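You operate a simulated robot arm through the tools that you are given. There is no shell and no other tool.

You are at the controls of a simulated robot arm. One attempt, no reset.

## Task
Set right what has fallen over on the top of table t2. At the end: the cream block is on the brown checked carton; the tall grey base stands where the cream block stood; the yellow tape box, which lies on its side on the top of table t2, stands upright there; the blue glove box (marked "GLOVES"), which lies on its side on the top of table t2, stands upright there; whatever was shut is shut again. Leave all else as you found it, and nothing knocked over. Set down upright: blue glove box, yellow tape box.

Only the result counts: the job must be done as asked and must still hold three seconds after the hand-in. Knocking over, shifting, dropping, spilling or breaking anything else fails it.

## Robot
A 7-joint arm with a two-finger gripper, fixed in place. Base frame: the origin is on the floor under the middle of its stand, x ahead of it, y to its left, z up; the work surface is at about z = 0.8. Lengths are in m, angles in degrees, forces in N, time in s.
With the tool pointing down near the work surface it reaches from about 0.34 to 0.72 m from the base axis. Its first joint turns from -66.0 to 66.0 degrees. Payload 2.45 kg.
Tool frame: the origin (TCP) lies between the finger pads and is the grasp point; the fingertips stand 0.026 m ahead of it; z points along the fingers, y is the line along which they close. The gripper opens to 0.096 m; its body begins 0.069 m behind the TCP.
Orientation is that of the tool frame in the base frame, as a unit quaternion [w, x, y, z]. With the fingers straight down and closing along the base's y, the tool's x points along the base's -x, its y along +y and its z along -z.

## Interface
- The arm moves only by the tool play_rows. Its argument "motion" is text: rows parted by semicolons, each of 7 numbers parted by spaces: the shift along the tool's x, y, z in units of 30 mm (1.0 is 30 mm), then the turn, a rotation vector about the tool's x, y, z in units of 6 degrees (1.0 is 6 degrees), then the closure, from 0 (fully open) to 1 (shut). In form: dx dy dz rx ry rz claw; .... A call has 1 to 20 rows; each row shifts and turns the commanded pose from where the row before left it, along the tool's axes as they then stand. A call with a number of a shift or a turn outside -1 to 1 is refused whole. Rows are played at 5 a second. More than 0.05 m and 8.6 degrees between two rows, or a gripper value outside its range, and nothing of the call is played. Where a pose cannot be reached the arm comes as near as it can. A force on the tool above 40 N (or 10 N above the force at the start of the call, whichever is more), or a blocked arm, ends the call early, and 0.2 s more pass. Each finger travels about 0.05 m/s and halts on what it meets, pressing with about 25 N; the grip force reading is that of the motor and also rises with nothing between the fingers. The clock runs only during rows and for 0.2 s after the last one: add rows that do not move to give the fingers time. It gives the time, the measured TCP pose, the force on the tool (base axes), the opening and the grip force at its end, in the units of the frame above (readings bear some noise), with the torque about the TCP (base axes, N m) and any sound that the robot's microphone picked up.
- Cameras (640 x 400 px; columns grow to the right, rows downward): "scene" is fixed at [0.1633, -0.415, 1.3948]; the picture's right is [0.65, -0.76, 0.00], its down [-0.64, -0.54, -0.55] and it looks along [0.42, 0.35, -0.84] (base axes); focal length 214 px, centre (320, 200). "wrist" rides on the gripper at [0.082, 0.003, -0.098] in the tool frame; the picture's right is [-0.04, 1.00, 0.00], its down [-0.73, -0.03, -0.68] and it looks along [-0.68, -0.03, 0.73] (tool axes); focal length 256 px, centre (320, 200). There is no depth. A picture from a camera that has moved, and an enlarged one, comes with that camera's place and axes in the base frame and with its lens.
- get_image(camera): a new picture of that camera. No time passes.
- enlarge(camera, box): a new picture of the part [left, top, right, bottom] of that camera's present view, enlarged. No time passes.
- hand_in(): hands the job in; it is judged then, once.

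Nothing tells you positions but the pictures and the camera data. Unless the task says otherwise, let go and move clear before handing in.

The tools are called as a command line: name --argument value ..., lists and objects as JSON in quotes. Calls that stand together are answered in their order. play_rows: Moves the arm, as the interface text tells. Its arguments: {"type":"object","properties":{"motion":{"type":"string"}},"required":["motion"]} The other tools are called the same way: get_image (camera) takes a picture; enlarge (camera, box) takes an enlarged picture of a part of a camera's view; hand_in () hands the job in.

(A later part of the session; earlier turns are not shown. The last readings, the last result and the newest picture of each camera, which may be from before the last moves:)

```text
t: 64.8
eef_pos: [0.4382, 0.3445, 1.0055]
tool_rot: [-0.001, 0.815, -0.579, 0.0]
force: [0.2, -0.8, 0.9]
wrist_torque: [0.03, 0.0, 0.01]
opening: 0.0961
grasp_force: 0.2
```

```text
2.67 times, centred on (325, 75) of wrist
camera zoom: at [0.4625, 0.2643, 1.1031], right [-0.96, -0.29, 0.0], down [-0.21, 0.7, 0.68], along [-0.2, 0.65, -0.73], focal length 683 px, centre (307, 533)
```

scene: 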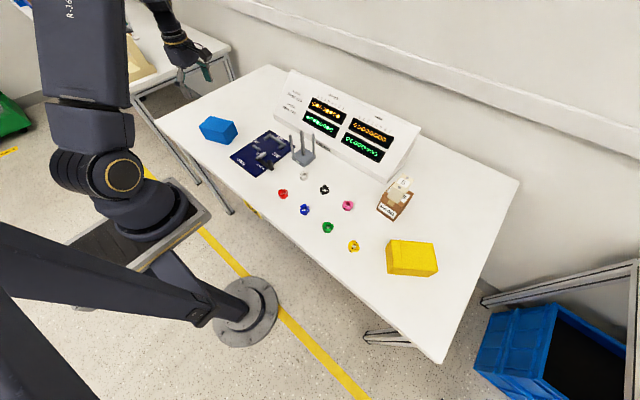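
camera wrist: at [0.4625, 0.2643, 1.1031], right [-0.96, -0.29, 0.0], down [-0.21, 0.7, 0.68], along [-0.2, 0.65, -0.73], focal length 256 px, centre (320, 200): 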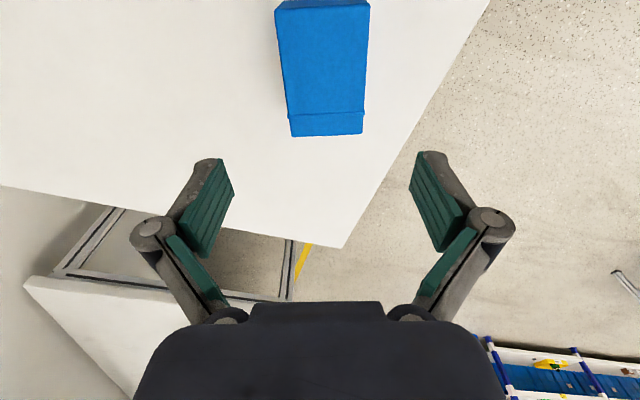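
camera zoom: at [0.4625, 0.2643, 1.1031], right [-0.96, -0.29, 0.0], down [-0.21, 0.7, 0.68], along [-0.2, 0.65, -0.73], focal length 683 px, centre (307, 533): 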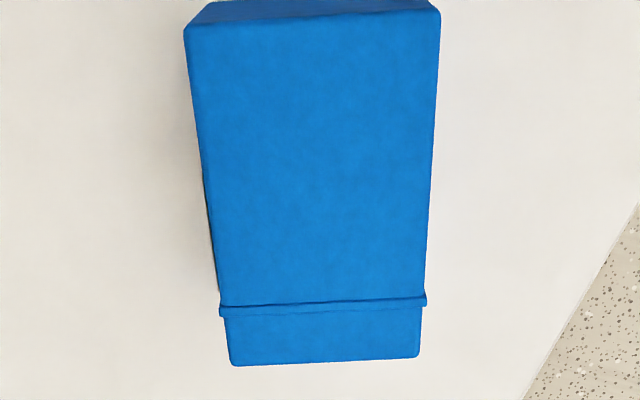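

The box is well aligned with the tool. Now the tilt dry run at height: 45 degrees about the closing axis, wrist leaning to the lid side.

play_rows --motion "0 0.16 0 0 0.8333 0 0; 0 0 0 0 0.8333 0 0; 0 0 0 0 0.8333 0 0; 0 0 0 0 0.8333 0 0; 0 0 0 0 0.8333 0 0; 0 0 0 0 0.8333 0 0; 0 0 0 0 0.8333 0 0; 0 0 0 0 0.8333 0 0; 0 0 0 0 0.8333 0 0; 0 0 0 0 0 0 0"

get_image --camera "wrist"

get_image --camera "scene"

```text
t: 67.0
eef_pos: [0.433, 0.3439, 1.0048]
tool_rot: [0.222, 0.753, -0.534, 0.313]
force: [-0.8, -0.2, -0.1]
wrist_torque: [0.02, 0.0, -0.02]
opening: 0.0962
grasp_force: 0.2
```

```text
taken
camera wrist: at [0.4262, 0.3518, 1.1318], right [-0.95, -0.3, -0.03], down [-0.3, 0.95, -0.04], along [0.04, -0.03, -1.0], focal length 256 px, centre (320, 200)
```

wrist: 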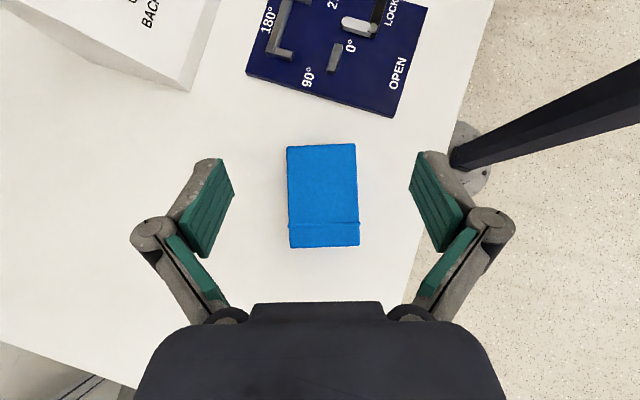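

```text
taken
```

scene: 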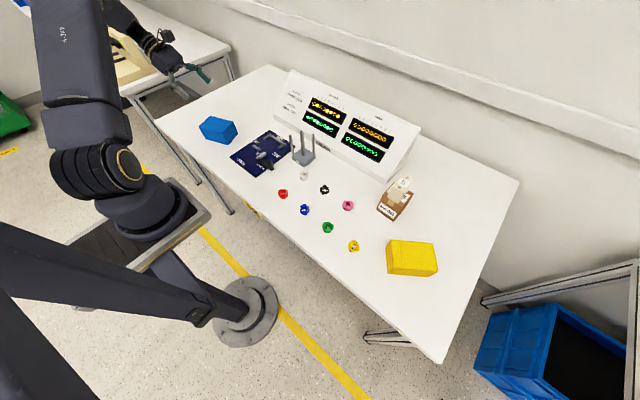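

The tilt is reachable and the camera now looks straight down at the box. I zoom for a precise measurement.

enlarge --camera "wrist" --box '[260, 130, 390, 260]'

```text
3.08 times, centred on (325, 195) of wrist
camera zoom: at [0.4262, 0.3518, 1.1318], right [-0.95, -0.3, -0.03], down [-0.3, 0.95, -0.04], along [0.04, -0.03, -1.0], focal length 788 px, centre (305, 215)
```

zoom: 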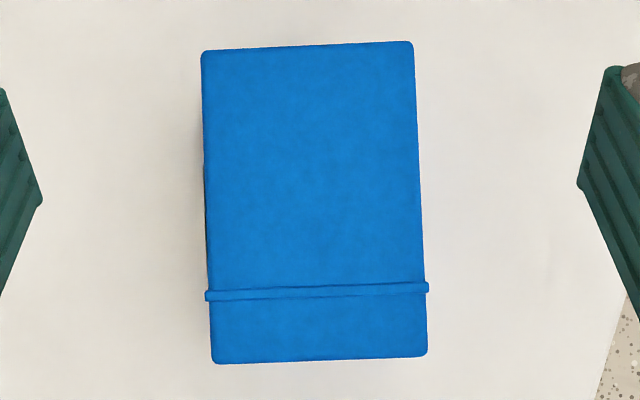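

The box centre is within 2–3 mm of plan. I slide along the tilted tool's x axis to line up with the grasp line.

play_rows --motion "-0.782 -0.07 0 0 0 0 0; -0.782 0 0 0 0 0 0; -0.782 0 0 0 0 0 0; -0.782 0 0 0 0 0 0; -0.782 0 0 0 0 0 0; 0 0 0 0 0 0 0"

get_image --camera "wrist"

enlarge --camera "scene" --box '[140, 40, 270, 150]'

```text
t: 68.4
eef_pos: [0.4075, 0.4217, 0.9229]
tool_rot: [0.222, 0.753, -0.535, 0.312]
force: [0.5, 0.2, -0.5]
wrist_torque: [-0.03, 0.0, 0.01]
opening: 0.0959
grasp_force: 0.1
```

```text
taken
camera wrist: at [0.4004, 0.4295, 1.049], right [-0.95, -0.3, -0.03], down [-0.3, 0.95, -0.04], along [0.04, -0.03, -1.0], focal length 256 px, centre (320, 200)
```

wrist: 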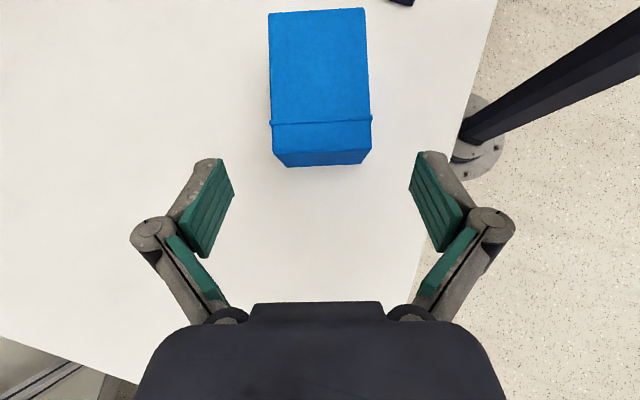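

```text
3.64 times, centred on (205, 95) of scene
camera zoom: at [0.1633, -0.415, 1.3948], right [0.65, -0.76, 0.0], down [-0.64, -0.54, -0.55], along [0.42, 0.35, -0.84], focal length 780 px, centre (738, 582)
```

zoom: 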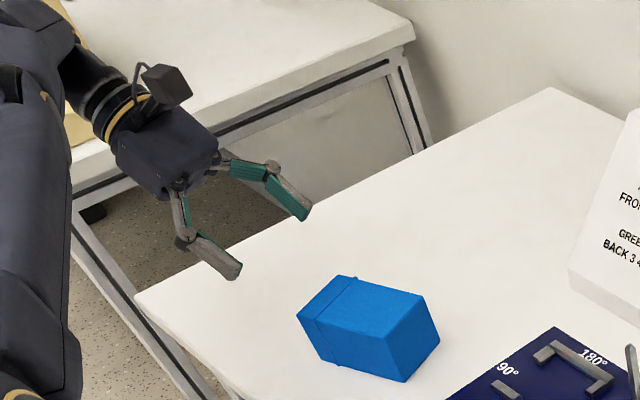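

Lined up. I advance along the tool axis toward the box.

play_rows --motion "0 0 0.75 0 0 0 0; 0 0 0.75 0 0 0 0; 0 0 0.75 0 0 0 0; 0 0 0.6 0 0 0 0; 0 0 0 0 0 0 0"

get_image --camera "wrist"

enlarge --camera "scene" --box '[140, 40, 270, 150]'

```text
t: 69.6
eef_pos: [0.4273, 0.365, 0.861]
tool_rot: [0.221, 0.753, -0.535, 0.312]
force: [1.0, 0.4, 0.4]
wrist_torque: [0.0, 0.0, -0.01]
opening: 0.0958
grasp_force: 0.1
```

```text
taken
camera wrist: at [0.4209, 0.3742, 0.9879], right [-0.95, -0.3, -0.03], down [-0.3, 0.95, -0.04], along [0.04, -0.03, -1.0], focal length 256 px, centre (320, 200)
```

wrist: 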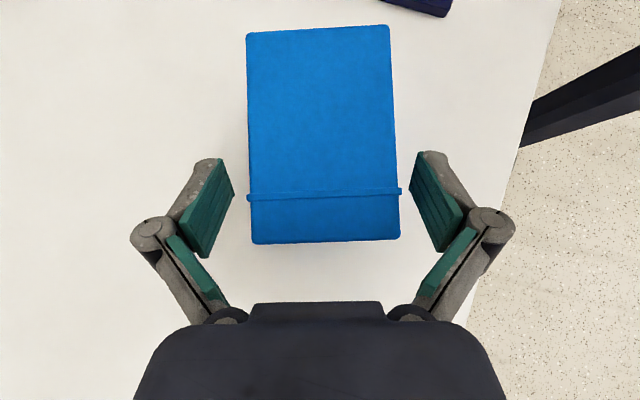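

```text
3.64 times, centred on (205, 95) of scene
camera zoom: at [0.1633, -0.415, 1.3948], right [0.65, -0.76, 0.0], down [-0.64, -0.54, -0.55], along [0.42, 0.35, -0.84], focal length 780 px, centre (738, 582)
```

zoom: 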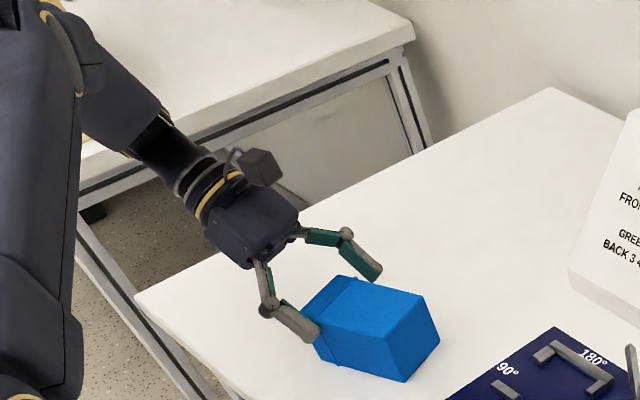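

Centred between the fingers. I advance the rest in small steps.

play_rows --motion "0 0 0.45 0 0 0 0; 0 0 0.45 0 0 0 0; 0 0 0.3 0 0 0 0; 0 0 0 0 0 0 0"

get_image --camera "wrist"

enlarge --camera "scene" --box '[170, 70, 260, 150]'

```text
t: 70.6
eef_pos: [0.4358, 0.3416, 0.8355]
tool_rot: [0.222, 0.753, -0.535, 0.312]
force: [-0.1, 0.5, 0.5]
wrist_torque: [0.01, 0.02, -0.01]
opening: 0.096
grasp_force: 0.0
```

```text
taken
camera wrist: at [0.4297, 0.3498, 0.9627], right [-0.95, -0.3, -0.03], down [-0.3, 0.95, -0.04], along [0.04, -0.03, -1.0], focal length 256 px, centre (320, 200)
```

wrist: 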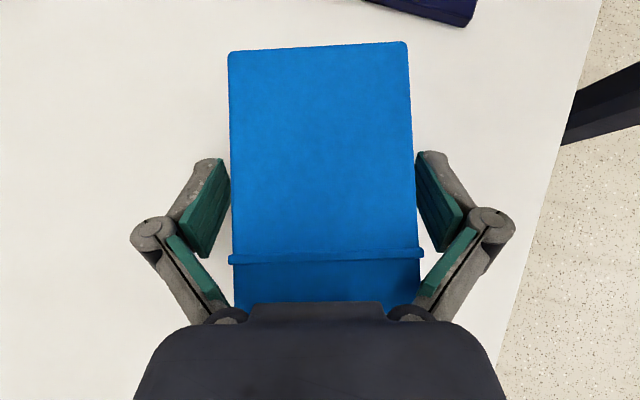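

```text
5.00 times, centred on (215, 110) of scene
camera zoom: at [0.1633, -0.415, 1.3948], right [0.65, -0.76, 0.0], down [-0.64, -0.54, -0.55], along [0.42, 0.35, -0.84], focal length 1072 px, centre (845, 650)
```

zoom: 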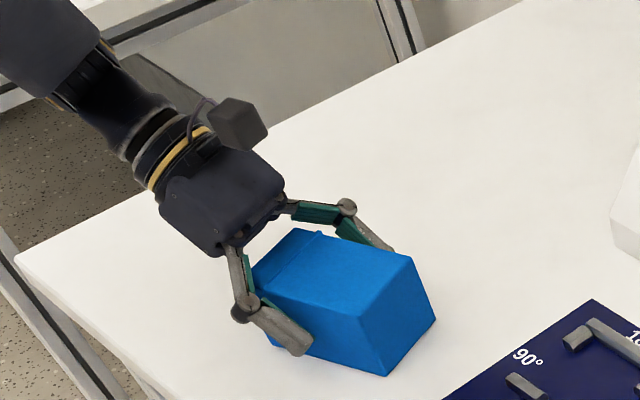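

No contact with the palm. I close the fingers on the box sides.

play_rows --motion "0 0 0 0 0 0 0.15; 0 0 0 0 0 0 0.3; 0 0 0 0 0 0 0.5; 0 0 0 0 0 0 0.8; 0 0 0 0 0 0 1; 0 0 0 0 0 0 1"

get_image --camera "wrist"

enlarge --camera "scene" --box '[170, 70, 260, 150]'

```text
t: 72.0
eef_pos: [0.4357, 0.3427, 0.8379]
tool_rot: [0.219, 0.753, -0.535, 0.312]
force: [-5.3, 5.5, 37.0]
wrist_torque: [1.03, 0.72, 0.02]
opening: 0.0823
grasp_force: 25.2
```

```text
taken
camera wrist: at [0.4294, 0.3505, 0.9649], right [-0.95, -0.3, -0.03], down [-0.3, 0.95, -0.04], along [0.04, -0.03, -1.0], focal length 256 px, centre (320, 200)
```

wrist: 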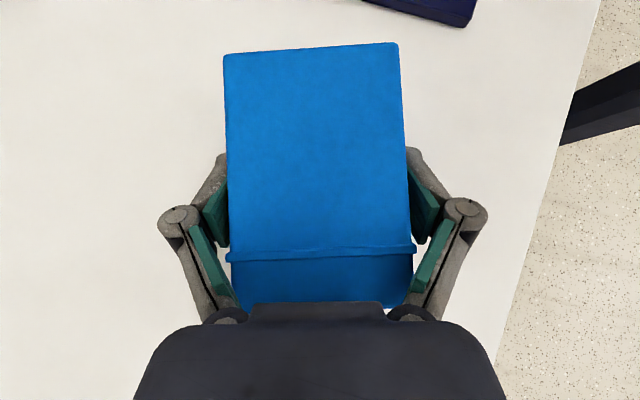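

```text
5.00 times, centred on (215, 110) of scene
camera zoom: at [0.1627, -0.4153, 1.3948], right [0.65, -0.76, 0.0], down [-0.64, -0.54, -0.55], along [0.42, 0.35, -0.84], focal length 1072 px, centre (845, 650)
```

zoom: 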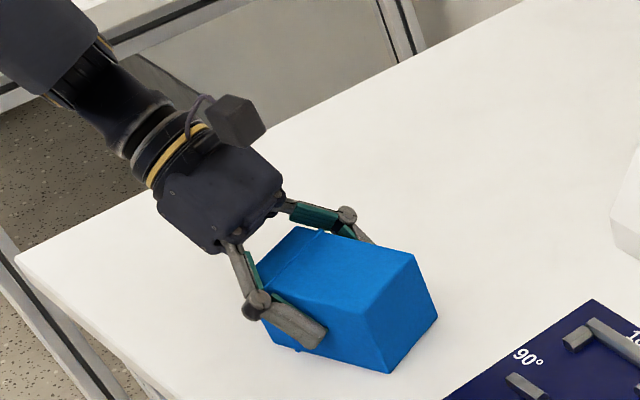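

The fingertips bottomed on the table as they closed (37 N up, opening stuck at 82 mm). I open slightly, raise 9 mm, and close again.

play_rows --motion "0 0 0 0 0 0 0.06; 0.1 0 -0.1 0 0 0 0.03; 0.11 0 -0.11 0 0 0 0.03; 0 0 0 0 0 0 0.03"

get_image --camera "wrist"

```text
t: 73.0
eef_pos: [0.4363, 0.3411, 0.8446]
tool_rot: [0.221, 0.754, -0.534, 0.312]
force: [-0.8, 0.4, 0.1]
wrist_torque: [0.0, -0.01, -0.01]
opening: 0.0929
grasp_force: 0.0
```

```text
taken
camera wrist: at [0.4296, 0.3497, 0.971], right [-0.95, -0.3, -0.03], down [-0.3, 0.95, -0.04], along [0.04, -0.03, -1.0], focal length 256 px, centre (320, 200)
```

wrist: 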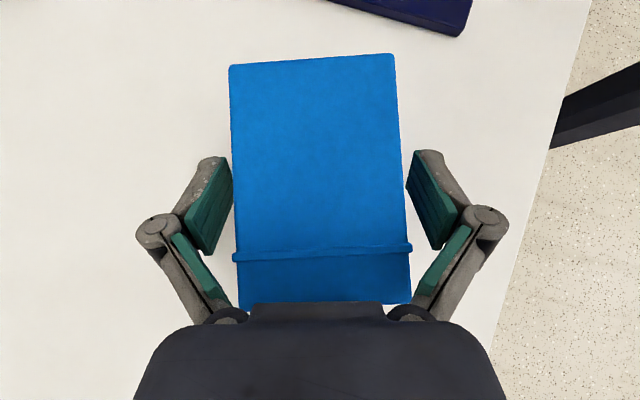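

play_rows --motion "0 -0.07 0 0 0 0 0.1; 0 0 0 0 0 0 0.2; 0 0 0 0 0 0 0.3; 0 0 0 0 0 0 0.5; 0 0 0 0 0 0 1; 0 0 0 0 0 0 1; 0 0 0 0 0 0 1"

get_image --camera "wrist"

enlarge --camera "scene" --box '[170, 70, 260, 150]'

```text
t: 74.6
eef_pos: [0.4376, 0.343, 0.8444]
tool_rot: [0.221, 0.754, -0.534, 0.313]
force: [-1.2, 0.2, 2.2]
wrist_torque: [-0.06, 0.27, 0.02]
opening: 0.0746
grasp_force: 24.8
```

```text
taken
camera wrist: at [0.4314, 0.3504, 0.9715], right [-0.95, -0.3, -0.03], down [-0.3, 0.95, -0.04], along [0.04, -0.03, -1.0], focal length 256 px, centre (320, 200)
```

wrist: 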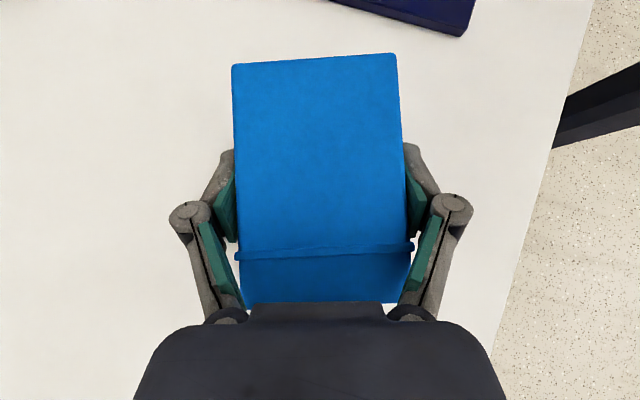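

```text
5.00 times, centred on (215, 110) of scene
camera zoom: at [0.1633, -0.415, 1.3948], right [0.65, -0.76, 0.0], down [-0.64, -0.54, -0.55], along [0.42, 0.35, -0.84], focal length 1072 px, centre (845, 650)
```

zoom: 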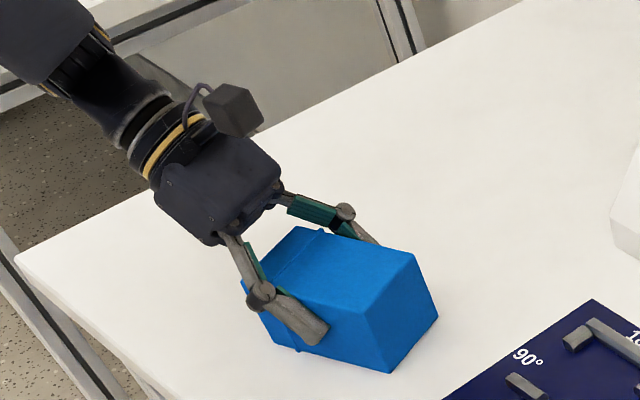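

Gripped at 74.6 mm. I lift straight up and check that the box comes along level.

play_rows --motion "0.2 0 -0.2 0 0 0 1; 0.4 0 -0.4 0 0 0 1; 0.6 0 -0.6 0 0 0 1; 0.6 0 -0.6 0 0 0 1; 0 0 0 0 0 0 1"

get_image --camera "wrist"

enlarge --camera "scene" --box '[170, 60, 270, 150]'

```text
t: 75.8
eef_pos: [0.4369, 0.3445, 0.9223]
tool_rot: [0.221, 0.754, -0.535, 0.312]
force: [-0.1, 1.2, -2.0]
wrist_torque: [-0.02, -0.01, -0.03]
opening: 0.075
grasp_force: 25.0
```

```text
taken
camera wrist: at [0.431, 0.3511, 1.0486], right [-0.95, -0.3, -0.03], down [-0.3, 0.95, -0.04], along [0.04, -0.03, -1.0], focal length 256 px, centre (320, 200)
```

wrist: 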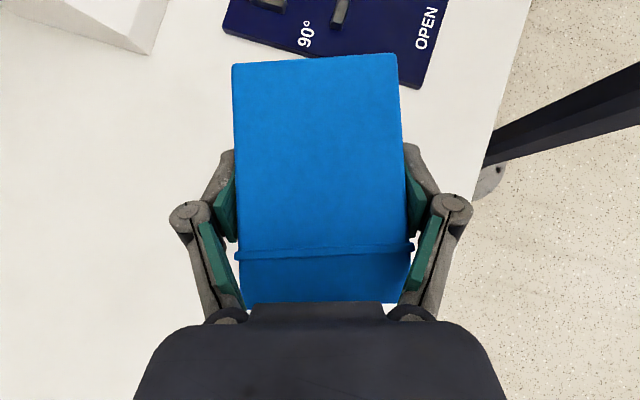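

```text
4.44 times, centred on (220, 105) of scene
camera zoom: at [0.1633, -0.415, 1.3948], right [0.65, -0.76, 0.0], down [-0.64, -0.54, -0.55], along [0.42, 0.35, -0.84], focal length 953 px, centre (764, 622)
```

zoom: 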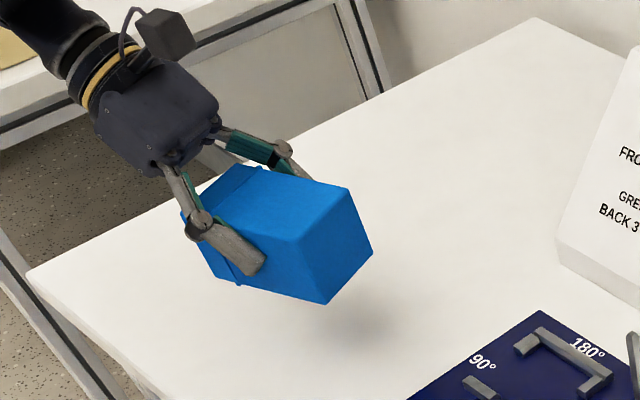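

The box is held firmly. Now I rotate it about the closing axis, first 45 degrees.

play_rows --motion "0 0 0 0 -0.8333 0 1; 0 0 0 0 -0.8333 0 1; 0 0 0 0 -0.8333 0 1; 0 0 0 0 -0.8333 0 1; 0 0 0 0 -0.8333 0 1; 0 0 0 0 -0.8333 0 1; 0 0 0 0 -0.8333 0 1; 0 0 0 0 -0.8333 0 1; 0 0 0 0 -0.8333 0 1; 0 0 0 0 0 0 1"

get_image --camera "wrist"

enlarge --camera "scene" --box '[170, 40, 290, 160]'

```text
t: 78.0
eef_pos: [0.4371, 0.3403, 0.9208]
tool_rot: [0.0, 0.816, -0.579, 0.0]
force: [0.9, -0.4, -1.7]
wrist_torque: [-0.02, -0.02, 0.01]
opening: 0.0745
grasp_force: 24.7
```

```text
taken
camera wrist: at [0.4621, 0.2616, 1.019], right [-0.96, -0.29, 0.0], down [-0.21, 0.7, 0.68], along [-0.2, 0.65, -0.73], focal length 256 px, centre (320, 200)
```

wrist: 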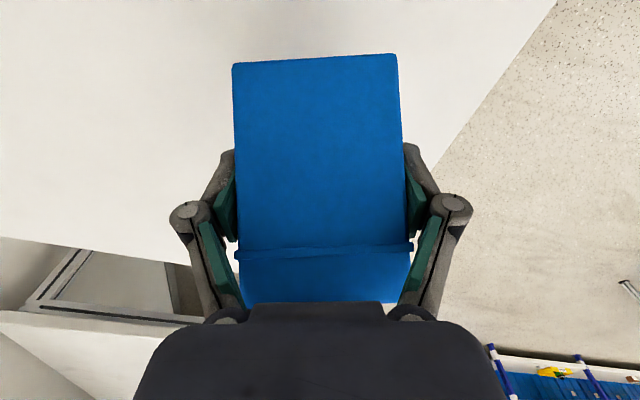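

```text
3.33 times, centred on (230, 100) of scene
camera zoom: at [0.1633, -0.415, 1.3948], right [0.65, -0.76, 0.0], down [-0.64, -0.54, -0.55], along [0.42, 0.35, -0.84], focal length 715 px, centre (620, 533)
```

zoom: 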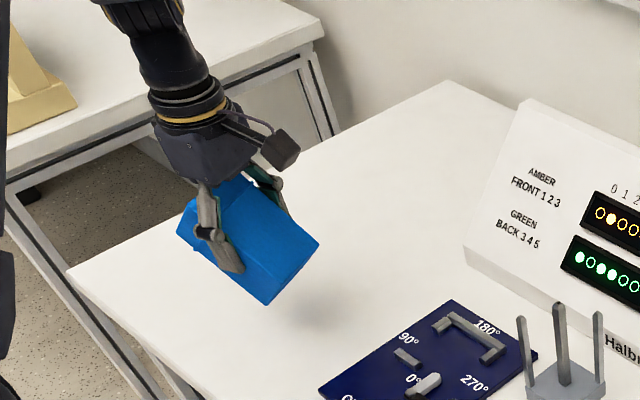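

Lid end is rising. I complete the second 45 degrees.

play_rows --motion "0 0 0 0 -0.8333 0 1; 0 0 0 0 -0.8333 0 1; 0 0 0 0 -0.8333 0 1; 0 0 0 0 -0.8333 0 1; 0 0 0 0 -0.8333 0 1; 0 0 0 0 -0.8333 0 1; 0 0 0 0 -0.8333 0 1; 0 0 0 0 -0.8333 0 1; 0 0 0 0 -0.8333 0 1; 0 0 0 0 0 0 1"

get_image --camera "wrist"

enlarge --camera "scene" --box '[170, 40, 290, 160]'

```text
t: 80.2
eef_pos: [0.4371, 0.3422, 0.9216]
tool_rot: [-0.223, 0.753, -0.535, -0.313]
force: [0.6, 0.0, -1.4]
wrist_torque: [-0.01, -0.02, 0.0]
opening: 0.0749
grasp_force: 24.5
```

```text
taken
camera wrist: at [0.4774, 0.2193, 0.9328], right [-0.95, -0.3, 0.03], down [0.01, 0.04, 1.0], along [-0.3, 0.95, -0.04], focal length 256 px, centre (320, 200)
```

wrist: 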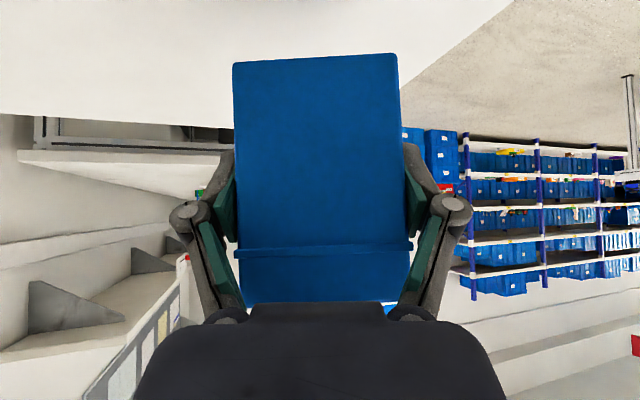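

```text
3.33 times, centred on (230, 100) of scene
camera zoom: at [0.1633, -0.415, 1.3948], right [0.65, -0.76, 0.0], down [-0.64, -0.54, -0.55], along [0.42, 0.35, -0.84], focal length 715 px, centre (620, 533)
```

zoom: 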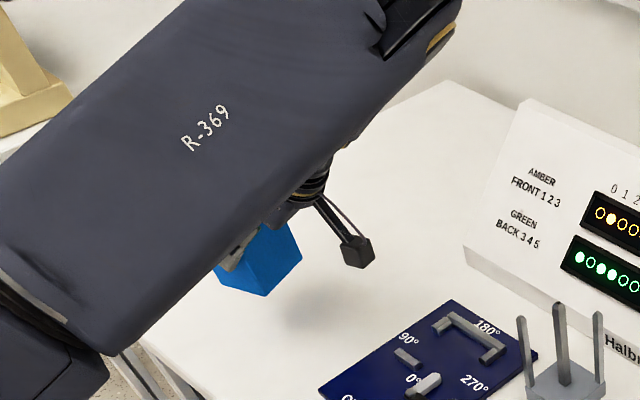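

The box is upright with the lid on top. I lower it straight down toward the table.

play_rows --motion "0.471 0 0.471 0 0 0 1; 0.471 0 0.471 0 0 0 1; 0.35 0 0.35 0 0 0 1; 0 0 0 0 0 0 1"

enlarge --camera "scene" --box '[190, 80, 290, 160]'

get_image --camera "wrist"

```text
t: 81.2
eef_pos: [0.4372, 0.3418, 0.8658]
tool_rot: [-0.222, 0.753, -0.535, -0.312]
force: [-0.6, 0.1, -1.8]
wrist_torque: [-0.05, -0.02, 0.01]
opening: 0.0744
grasp_force: 25.0
```

```text
5.00 times, centred on (240, 120) of scene
camera zoom: at [0.1633, -0.415, 1.3948], right [0.65, -0.76, 0.0], down [-0.64, -0.54, -0.55], along [0.42, 0.35, -0.84], focal length 1072 px, centre (720, 600)
```

zoom: 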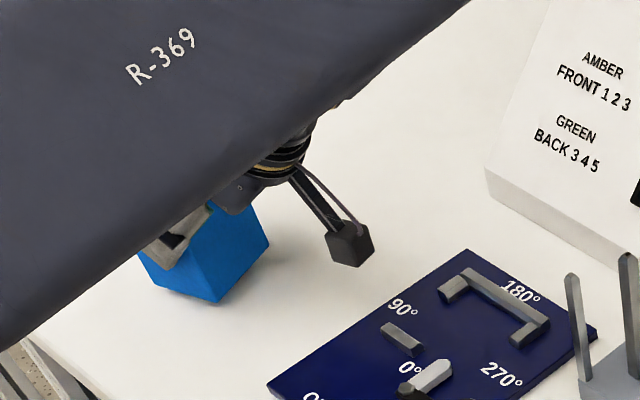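

```text
taken
camera wrist: at [0.4776, 0.2194, 0.8777], right [-0.95, -0.3, 0.03], down [0.01, 0.05, 1.0], along [-0.3, 0.95, -0.04], focal length 256 px, centre (320, 200)
```

wrist: 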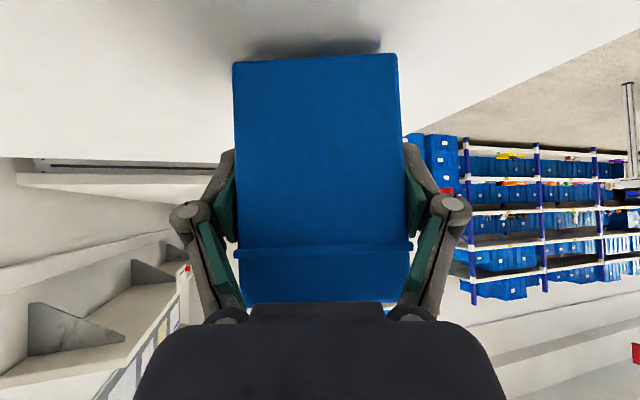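

play_rows --motion "0.05 0 0.05 0 0 0 1; 0.05 0 0.05 0 0 0 1; 0.05 0 0.05 0 0 0 1; 0 0 0 0 0 0 1"

```text
t: 82.2
eef_pos: [0.4373, 0.3416, 0.8599]
tool_rot: [-0.221, 0.754, -0.535, -0.312]
force: [0.2, -0.2, -1.1]
wrist_torque: [-0.03, -0.01, -0.05]
opening: 0.0746
grasp_force: 24.9
```

play_rows --motion "0.04 0 0.04 0 0 0 1; 0.04 0 0.04 0 0 0 1; 0 0 0 0 0 0 1"

```text
t: 83.0
eef_pos: [0.4374, 0.3428, 0.8572]
tool_rot: [-0.221, 0.754, -0.534, -0.312]
force: [-0.8, -1.4, 4.2]
wrist_torque: [-0.25, 0.22, 0.03]
opening: 0.0745
grasp_force: 25.2
```

Contact begins. One more small step to seat it, then check its tilt.

play_rows --motion "0.03 0 0.03 0 0 0 1; 0 0 0 0 0 0 1"

get_image --camera "wrist"

enlarge --camera "scene" --box '[190, 90, 270, 160]'

```text
t: 83.6
eef_pos: [0.4389, 0.3423, 0.8561]
tool_rot: [-0.223, 0.753, -0.535, -0.312]
force: [1.9, -1.6, 10.4]
wrist_torque: [-0.15, 0.29, 0.08]
opening: 0.0746
grasp_force: 24.6
```

```text
taken
camera wrist: at [0.4774, 0.2194, 0.868], right [-0.95, -0.3, 0.03], down [0.01, 0.04, 1.0], along [-0.3, 0.95, -0.04], focal length 256 px, centre (320, 200)
```

wrist: 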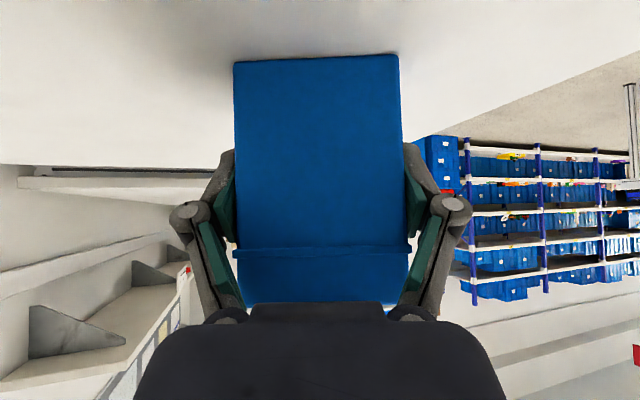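

```text
5.71 times, centred on (230, 125) of scene
camera zoom: at [0.1633, -0.4152, 1.3947], right [0.65, -0.76, 0.0], down [-0.64, -0.54, -0.55], along [0.42, 0.35, -0.84], focal length 1226 px, centre (834, 629)
```

zoom: 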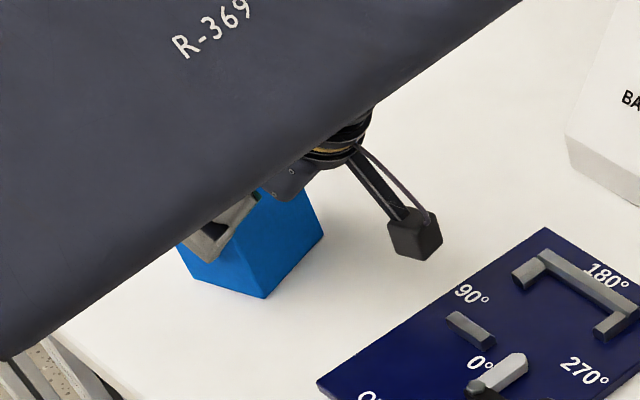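

Seated at about 10 N. I open the fingers slowly and check the box.

play_rows --motion "-0.02 0 -0.02 0 0 0 1; 0 0 0 0 0 0 0.2; 0 0 0 0 0 0 0.12; 0 0 0 0 0 0 0.05; 0 0 0 0 0 0 0; 0 0 0 0 0 0 0; 0 0 0 0 0 0 0"

get_image --camera "wrist"

```text
t: 85.2
eef_pos: [0.4364, 0.3421, 0.8571]
tool_rot: [-0.222, 0.753, -0.535, -0.312]
force: [-0.3, 0.5, -0.2]
wrist_torque: [-0.03, 0.01, -0.02]
opening: 0.0957
grasp_force: 0.1
```

```text
taken
camera wrist: at [0.4771, 0.2191, 0.8681], right [-0.95, -0.3, 0.03], down [0.01, 0.05, 1.0], along [-0.3, 0.95, -0.04], focal length 256 px, centre (320, 200)
```

wrist: 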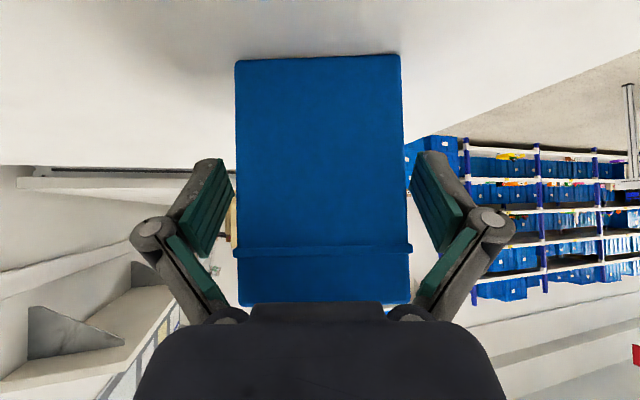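

The blue box stands freely on the table. I retreat backward along the tool axis.

play_rows --motion "0 0.02 -0.5 0 0 0 0; 0 0 -0.7 0 0 0 0; 0 0 -0.9 0 0 0 0; 0 0 -1 0 0 0 0; 0 0 -1 0 0 0 0; 0 0 0 0 0 0 0"

get_image --camera "wrist"

get_image --camera "scene"

```text
t: 86.6
eef_pos: [0.4672, 0.2595, 0.9446]
tool_rot: [-0.222, 0.754, -0.535, -0.312]
force: [0.0, -0.6, -0.6]
wrist_torque: [0.0, -0.01, 0.01]
opening: 0.096
grasp_force: 0.1
```

```text
taken
camera wrist: at [0.5066, 0.1365, 0.9558], right [-0.95, -0.3, 0.03], down [0.01, 0.05, 1.0], along [-0.3, 0.95, -0.04], focal length 256 px, centre (320, 200)
```

wrist: 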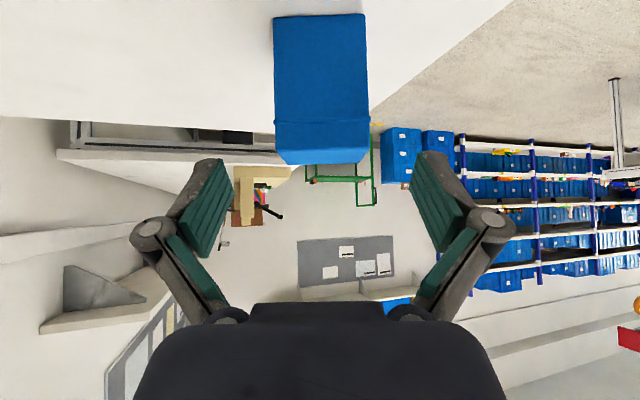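

```text
taken
```

scene: 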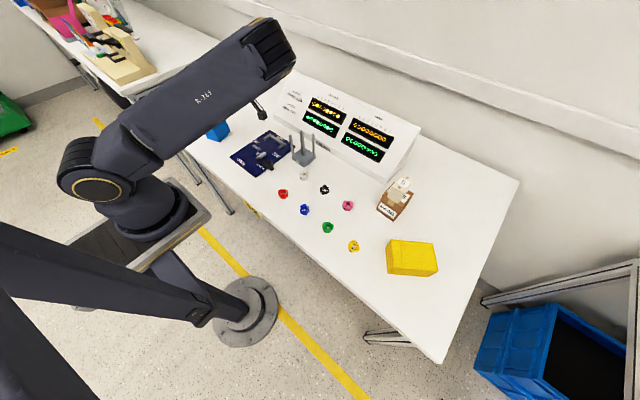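

Blue box stands upright with its lid on top. I rise, bring the tool back to vertical, and look at it.

play_rows --motion "-0.79 0 -0.79 0 0 0 0; -0.79 0 -0.79 0 0 0 0; -0.79 0 -0.79 0 0 0 0; 0 0 0 0 0.8333 0 0; 0 0 0 0 0.8333 0 0; 0 0 0 0 0.8333 0 0; 0 0 0 0 0.8333 0 0; 0 0 0 0 0.8333 0 0; 0 0 0 0 0.8333 0 0; 0 0 0 0 0.8333 0 0; 0 0 0 0 0.8333 0 0; 0 0 0 0 0.8333 0 0; 0 0 0 0 0 0 0"

get_image --camera "scene"

get_image --camera "wrist"

```text
t: 89.4
eef_pos: [0.4659, 0.2596, 1.0437]
tool_rot: [0.001, 0.816, -0.579, 0.001]
force: [-0.1, -0.1, 0.1]
wrist_torque: [0.0, 0.03, 0.06]
opening: 0.0959
grasp_force: 0.0
```

```text
taken
```

scene: 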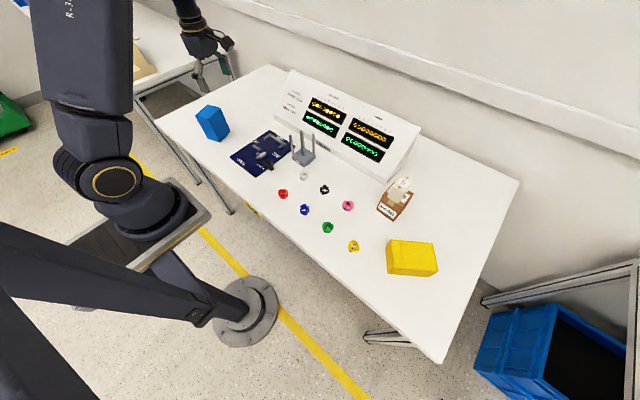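

```text
taken
camera wrist: at [0.4904, 0.18, 1.1421], right [-0.96, -0.29, 0.0], down [-0.21, 0.7, 0.68], along [-0.2, 0.65, -0.73], focal length 256 px, centre (320, 200)
```

wrist: 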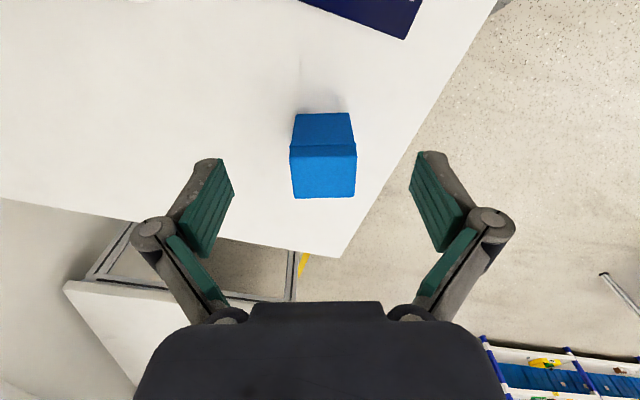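

enlarge --camera "scene" --box '[190, 95, 240, 150]'

enlarge --camera "wrist" --box '[270, 90, 380, 210]'

enlarge --camera "scene" --box '[370, 220, 460, 290]'

```text
7.27 times, centred on (215, 122) of scene
camera zoom: at [0.1633, -0.415, 1.3948], right [0.65, -0.76, 0.0], down [-0.64, -0.54, -0.55], along [0.42, 0.35, -0.84], focal length 1560 px, centre (1084, 764)
```

zoom: 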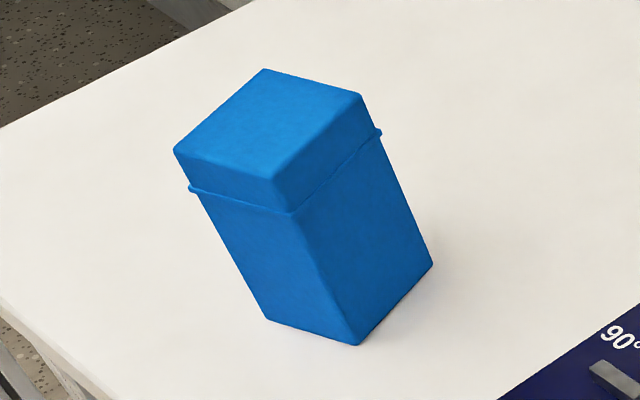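

```text
3.33 times, centred on (325, 150) of wrist
camera zoom: at [0.4904, 0.18, 1.1421], right [-0.96, -0.29, 0.0], down [-0.21, 0.7, 0.68], along [-0.2, 0.65, -0.73], focal length 853 px, centre (303, 367)
```

zoom: 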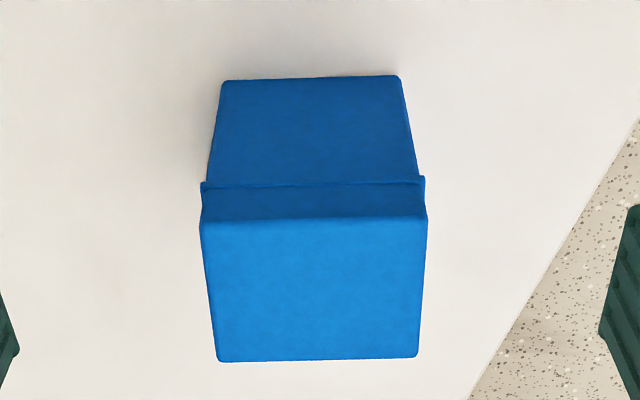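

```text
5.71 times, centred on (415, 255) of scene
camera zoom: at [0.1633, -0.415, 1.3948], right [0.65, -0.76, 0.0], down [-0.64, -0.54, -0.55], along [0.42, 0.35, -0.84], focal length 1226 px, centre (-223, -114)
```

zoom: 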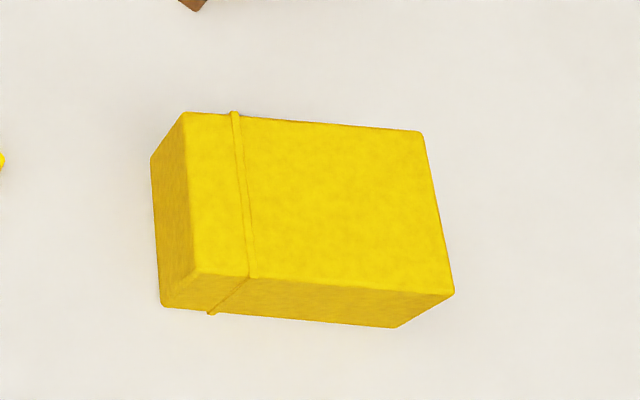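

The blue box stands with lid up, but its "GLOVES" print isn't visible on any seen face. On the way to the yellow box I need to turn the tool about 164 degrees anyway, so I'll do that here and look at the blue box's far side.

play_rows --motion "0 0 0 0 0 0.976 0; 0 0 0 0 0 0.976 0; 0 0 0 0 0 0.976 0; 0 0 0 0 0 0.976 0; 0 0 0 0 0 0.976 0; 0 0 0 0 0 0.976 0; 0 0 0 0 0 0.976 0; 0 0 0 0 0 0.976 0; 0 0 0 0 0 0.976 0; 0 0 0 0 0 0.976 0; 0 0 0 0 0 0.976 0; 0 0 0 0 0 0.976 0; 0 0 0 0 0 0.976 0; 0 0 0 0 0 0.976 0; 0 0 0 0 0 0 0"

play_rows --motion "0 0 0 0 0 0.976 0; 0 0 0 0 0 0.976 0; 0 0 0 0 0 0.976 0; 0 0 0 0 0 0.976 0; 0 0 0 0 0 0.976 0; 0 0 0 0 0 0.976 0; 0 0 0 0 0 0.976 0; 0 0 0 0 0 0.976 0; 0 0 0 0 0 0.976 0; 0 0 0 0 0 0.976 0; 0 0 0 0 0 0.976 0; 0 0 0 0 0 0.976 0; 0 0 0 0 0 0.976 0; 0 0 0 0 0 0.976 0; 0 0 0 0 0 0 0"

get_image --camera "wrist"

```text
t: 92.6
eef_pos: [0.4651, 0.26, 1.0439]
tool_rot: [-0.001, -0.234, 0.972, 0.0]
force: [0.4, 1.0, -0.8]
wrist_torque: [0.01, 0.0, -0.01]
opening: 0.0961
grasp_force: 0.1
```

```text
t: 95.8
eef_pos: [0.4662, 0.2612, 1.044]
tool_rot: [0.0, 0.46, 0.888, 0.0]
force: [0.1, 0.0, 0.1]
wrist_torque: [0.0, 0.01, 0.02]
opening: 0.096
grasp_force: 0.0
```

```text
taken
camera wrist: at [0.4223, 0.3266, 1.1421], right [0.84, 0.54, 0.0], down [0.4, -0.62, 0.68], along [0.37, -0.57, -0.73], focal length 256 px, centre (320, 200)
```

wrist: 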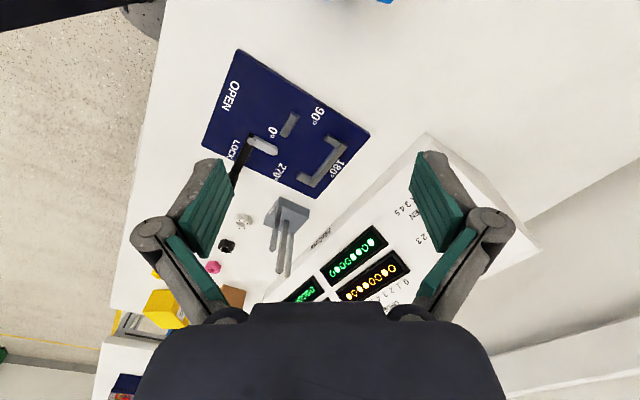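

play_rows --motion "0.858 0.136 0 0 0 0 0; 0.858 0.136 0 0 0 0 0; 0.858 0.136 0 0 0 0 0; 0.858 0.136 0 0 0 0 0; 0.858 0.136 0 0 0 0 0; 0.858 0.136 0 0 0 0 0; 0.858 0.136 0 0 0 0 0; 0 0 0 0 0 0 0"

get_image --camera "wrist"

```text
t: 97.6
eef_pos: [0.3843, 0.4229, 1.0437]
tool_rot: [0.0, 0.46, 0.888, 0.0]
force: [0.3, -0.8, 0.5]
wrist_torque: [-0.01, -0.02, 0.01]
opening: 0.0961
grasp_force: 0.0
```

```text
taken
camera wrist: at [0.3412, 0.4898, 1.1416], right [0.84, 0.54, 0.0], down [0.4, -0.62, 0.68], along [0.37, -0.57, -0.73], focal length 256 px, centre (320, 200)
```

wrist: 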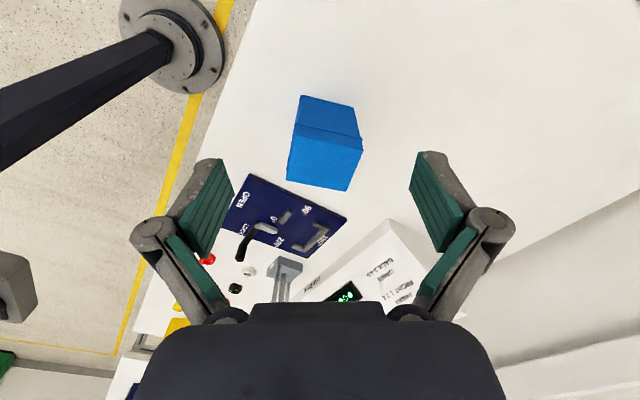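

enlarge --camera "wrist" --box '[275, 85, 375, 200]'

```text
3.48 times, centred on (325, 142) of wrist
camera zoom: at [0.3412, 0.4898, 1.1416], right [0.84, 0.54, 0.0], down [0.4, -0.62, 0.68], along [0.37, -0.57, -0.73], focal length 890 px, centre (303, 400)
```

zoom: 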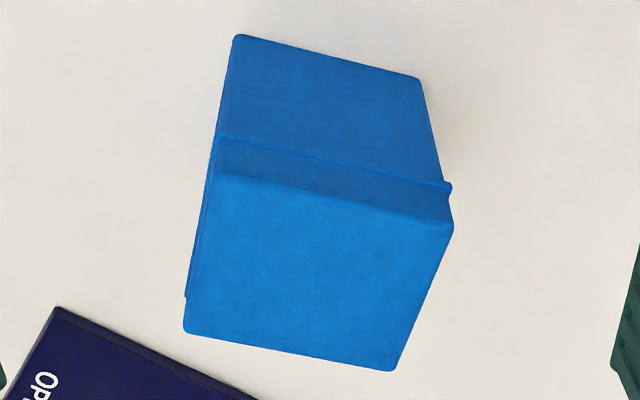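

No print on that side either; only the +x face is unseen. I'll pass by that side on the way and look.

play_rows --motion "-0.779 0.417 0 0 0 0 0; -0.779 0.417 0 0 0 0 0; -0.779 0.417 0 0 0 0 0; -0.779 0.417 0 0 0 0 0; -0.779 0.417 0 0 0 0 0; -0.779 0.417 0 0 0 0 0; -0.779 0.417 0 0 0 0 0; 0 0 0 0 0 1 0; 0 0 0 0 0 1 0; 0 0 0 0 0 1 0; 0 0 0 0 0 1 0; 0 0 0 0 0 1 0; 0 0 0 0 0 1 0; 0 0 0 0 0 0 0"

get_image --camera "wrist"

```text
t: 100.6
eef_pos: [0.5504, 0.3388, 1.0441]
tool_rot: [0.0, 0.711, 0.703, 0.0]
force: [-0.8, -0.3, 0.1]
wrist_torque: [0.01, -0.01, 0.01]
opening: 0.0961
grasp_force: 0.1
```

```text
taken
camera wrist: at [0.5566, 0.4194, 1.1418], right [1.0, -0.06, 0.0], down [-0.04, -0.73, 0.68], along [-0.04, -0.68, -0.73], focal length 256 px, centre (320, 200)
```

wrist: 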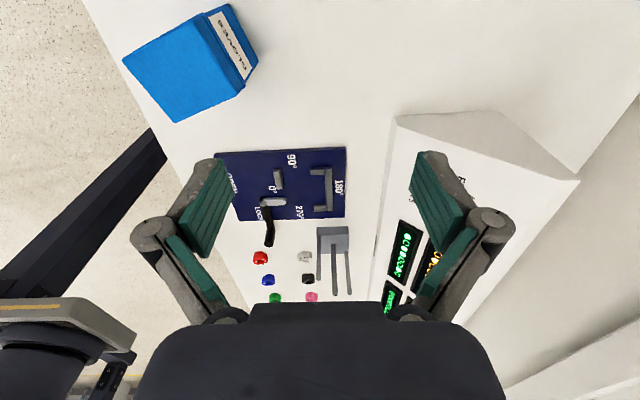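

The "GLOVES" label is on the +x face. I zoom in to read its orientation.

enlarge --camera "wrist" --box '[180, 0, 280, 100]'

```text
4.00 times, centred on (230, 50) of wrist
camera zoom: at [0.5566, 0.4194, 1.1418], right [1.0, -0.06, 0.0], down [-0.04, -0.73, 0.68], along [-0.04, -0.68, -0.73], focal length 1024 px, centre (680, 800)
```

zoom: 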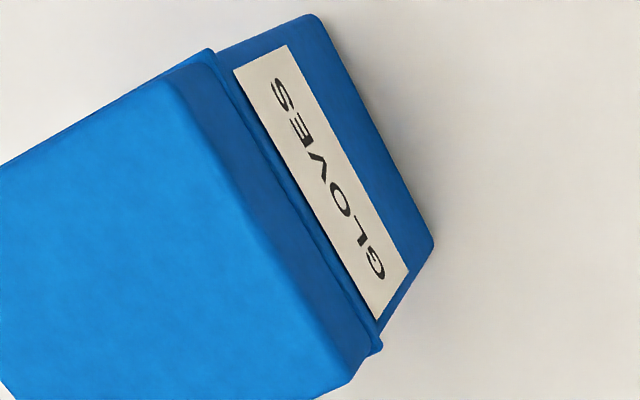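

The label reads upright with the lid on top, so the blue box is right. Now I cross over to the yellow box area at height.

play_rows --motion "-0.938 -0.101 0 0 0 0 0; -0.938 -0.101 0 0 0 0 0; -0.938 -0.101 0 0 0 0 0; -0.938 -0.101 0 0 0 0 0; -0.938 -0.101 0 0 0 0 0; -0.938 -0.101 0 0 0 0 0; -0.938 -0.101 0 0 0 0 0; -0.938 -0.101 0 0 0 0 0; -0.938 -0.101 0 0 0 0 0; -0.938 -0.101 0 0 0 0 0; -0.938 -0.101 0 0 0 0 0; -0.938 -0.101 0 0 0 0 0; -0.938 -0.101 0 0 0 0 0; -0.938 -0.101 0 0 0 0 0; 0 0 0 0 0 0 0"

play_rows --motion "-0.938 -0.101 0 0 0 0 0; -0.938 -0.101 0 0 0 0 0; -0.938 -0.101 0 0 0 0 0; -0.938 -0.101 0 0 0 0 0; -0.938 -0.101 0 0 0 0 0; -0.938 -0.101 0 0 0 0 0; -0.938 -0.101 0 0 0 0 0; -0.938 -0.101 0 0 0 0 0; -0.938 -0.101 0 0 0 0 0; -0.938 -0.101 0 0 0 0 0; -0.938 -0.101 0 0 0 0 0; -0.938 -0.101 0 0 0 0 0; -0.938 -0.101 0 0 0 0 0; 0 0 0 0 0 0 0"

get_image --camera "wrist"

get_image --camera "scene"

```text
t: 103.8
eef_pos: [0.5043, -0.0526, 1.0448]
tool_rot: [-0.001, 0.712, 0.702, 0.0]
force: [0.3, 0.2, 0.2]
wrist_torque: [0.0, 0.0, -0.01]
opening: 0.0959
grasp_force: 0.0
```

```text
t: 106.8
eef_pos: [0.46, -0.416, 1.0438]
tool_rot: [0.0, 0.712, 0.702, 0.0]
force: [-0.1, -0.5, 0.0]
wrist_torque: [0.02, -0.02, 0.03]
opening: 0.0959
grasp_force: 0.0
```

```text
taken
camera wrist: at [0.4645, -0.3375, 1.1418], right [1.0, -0.05, 0.0], down [-0.04, -0.73, 0.68], along [-0.04, -0.68, -0.73], focal length 256 px, centre (320, 200)
```

wrist: 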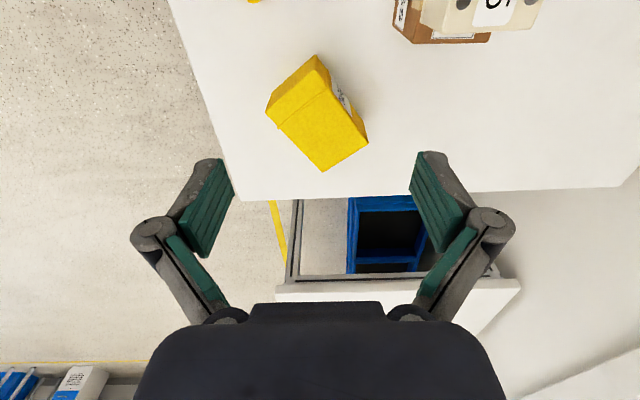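

```text
taken
```

scene: 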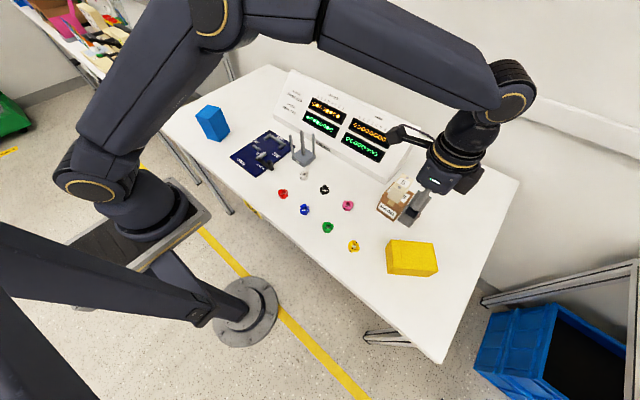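

enlarge --camera "wrist" --box '[250, 40, 390, 180]'

```text
2.86 times, centred on (320, 110) of wrist
camera zoom: at [0.4645, -0.3375, 1.1418], right [1.0, -0.05, 0.0], down [-0.04, -0.73, 0.68], along [-0.04, -0.68, -0.73], focal length 731 px, centre (320, 457)
```

zoom: 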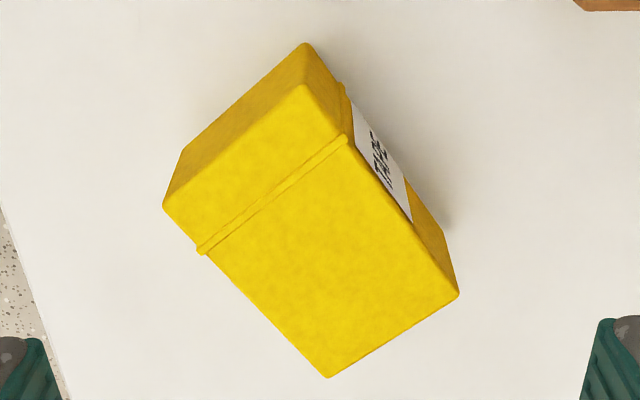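

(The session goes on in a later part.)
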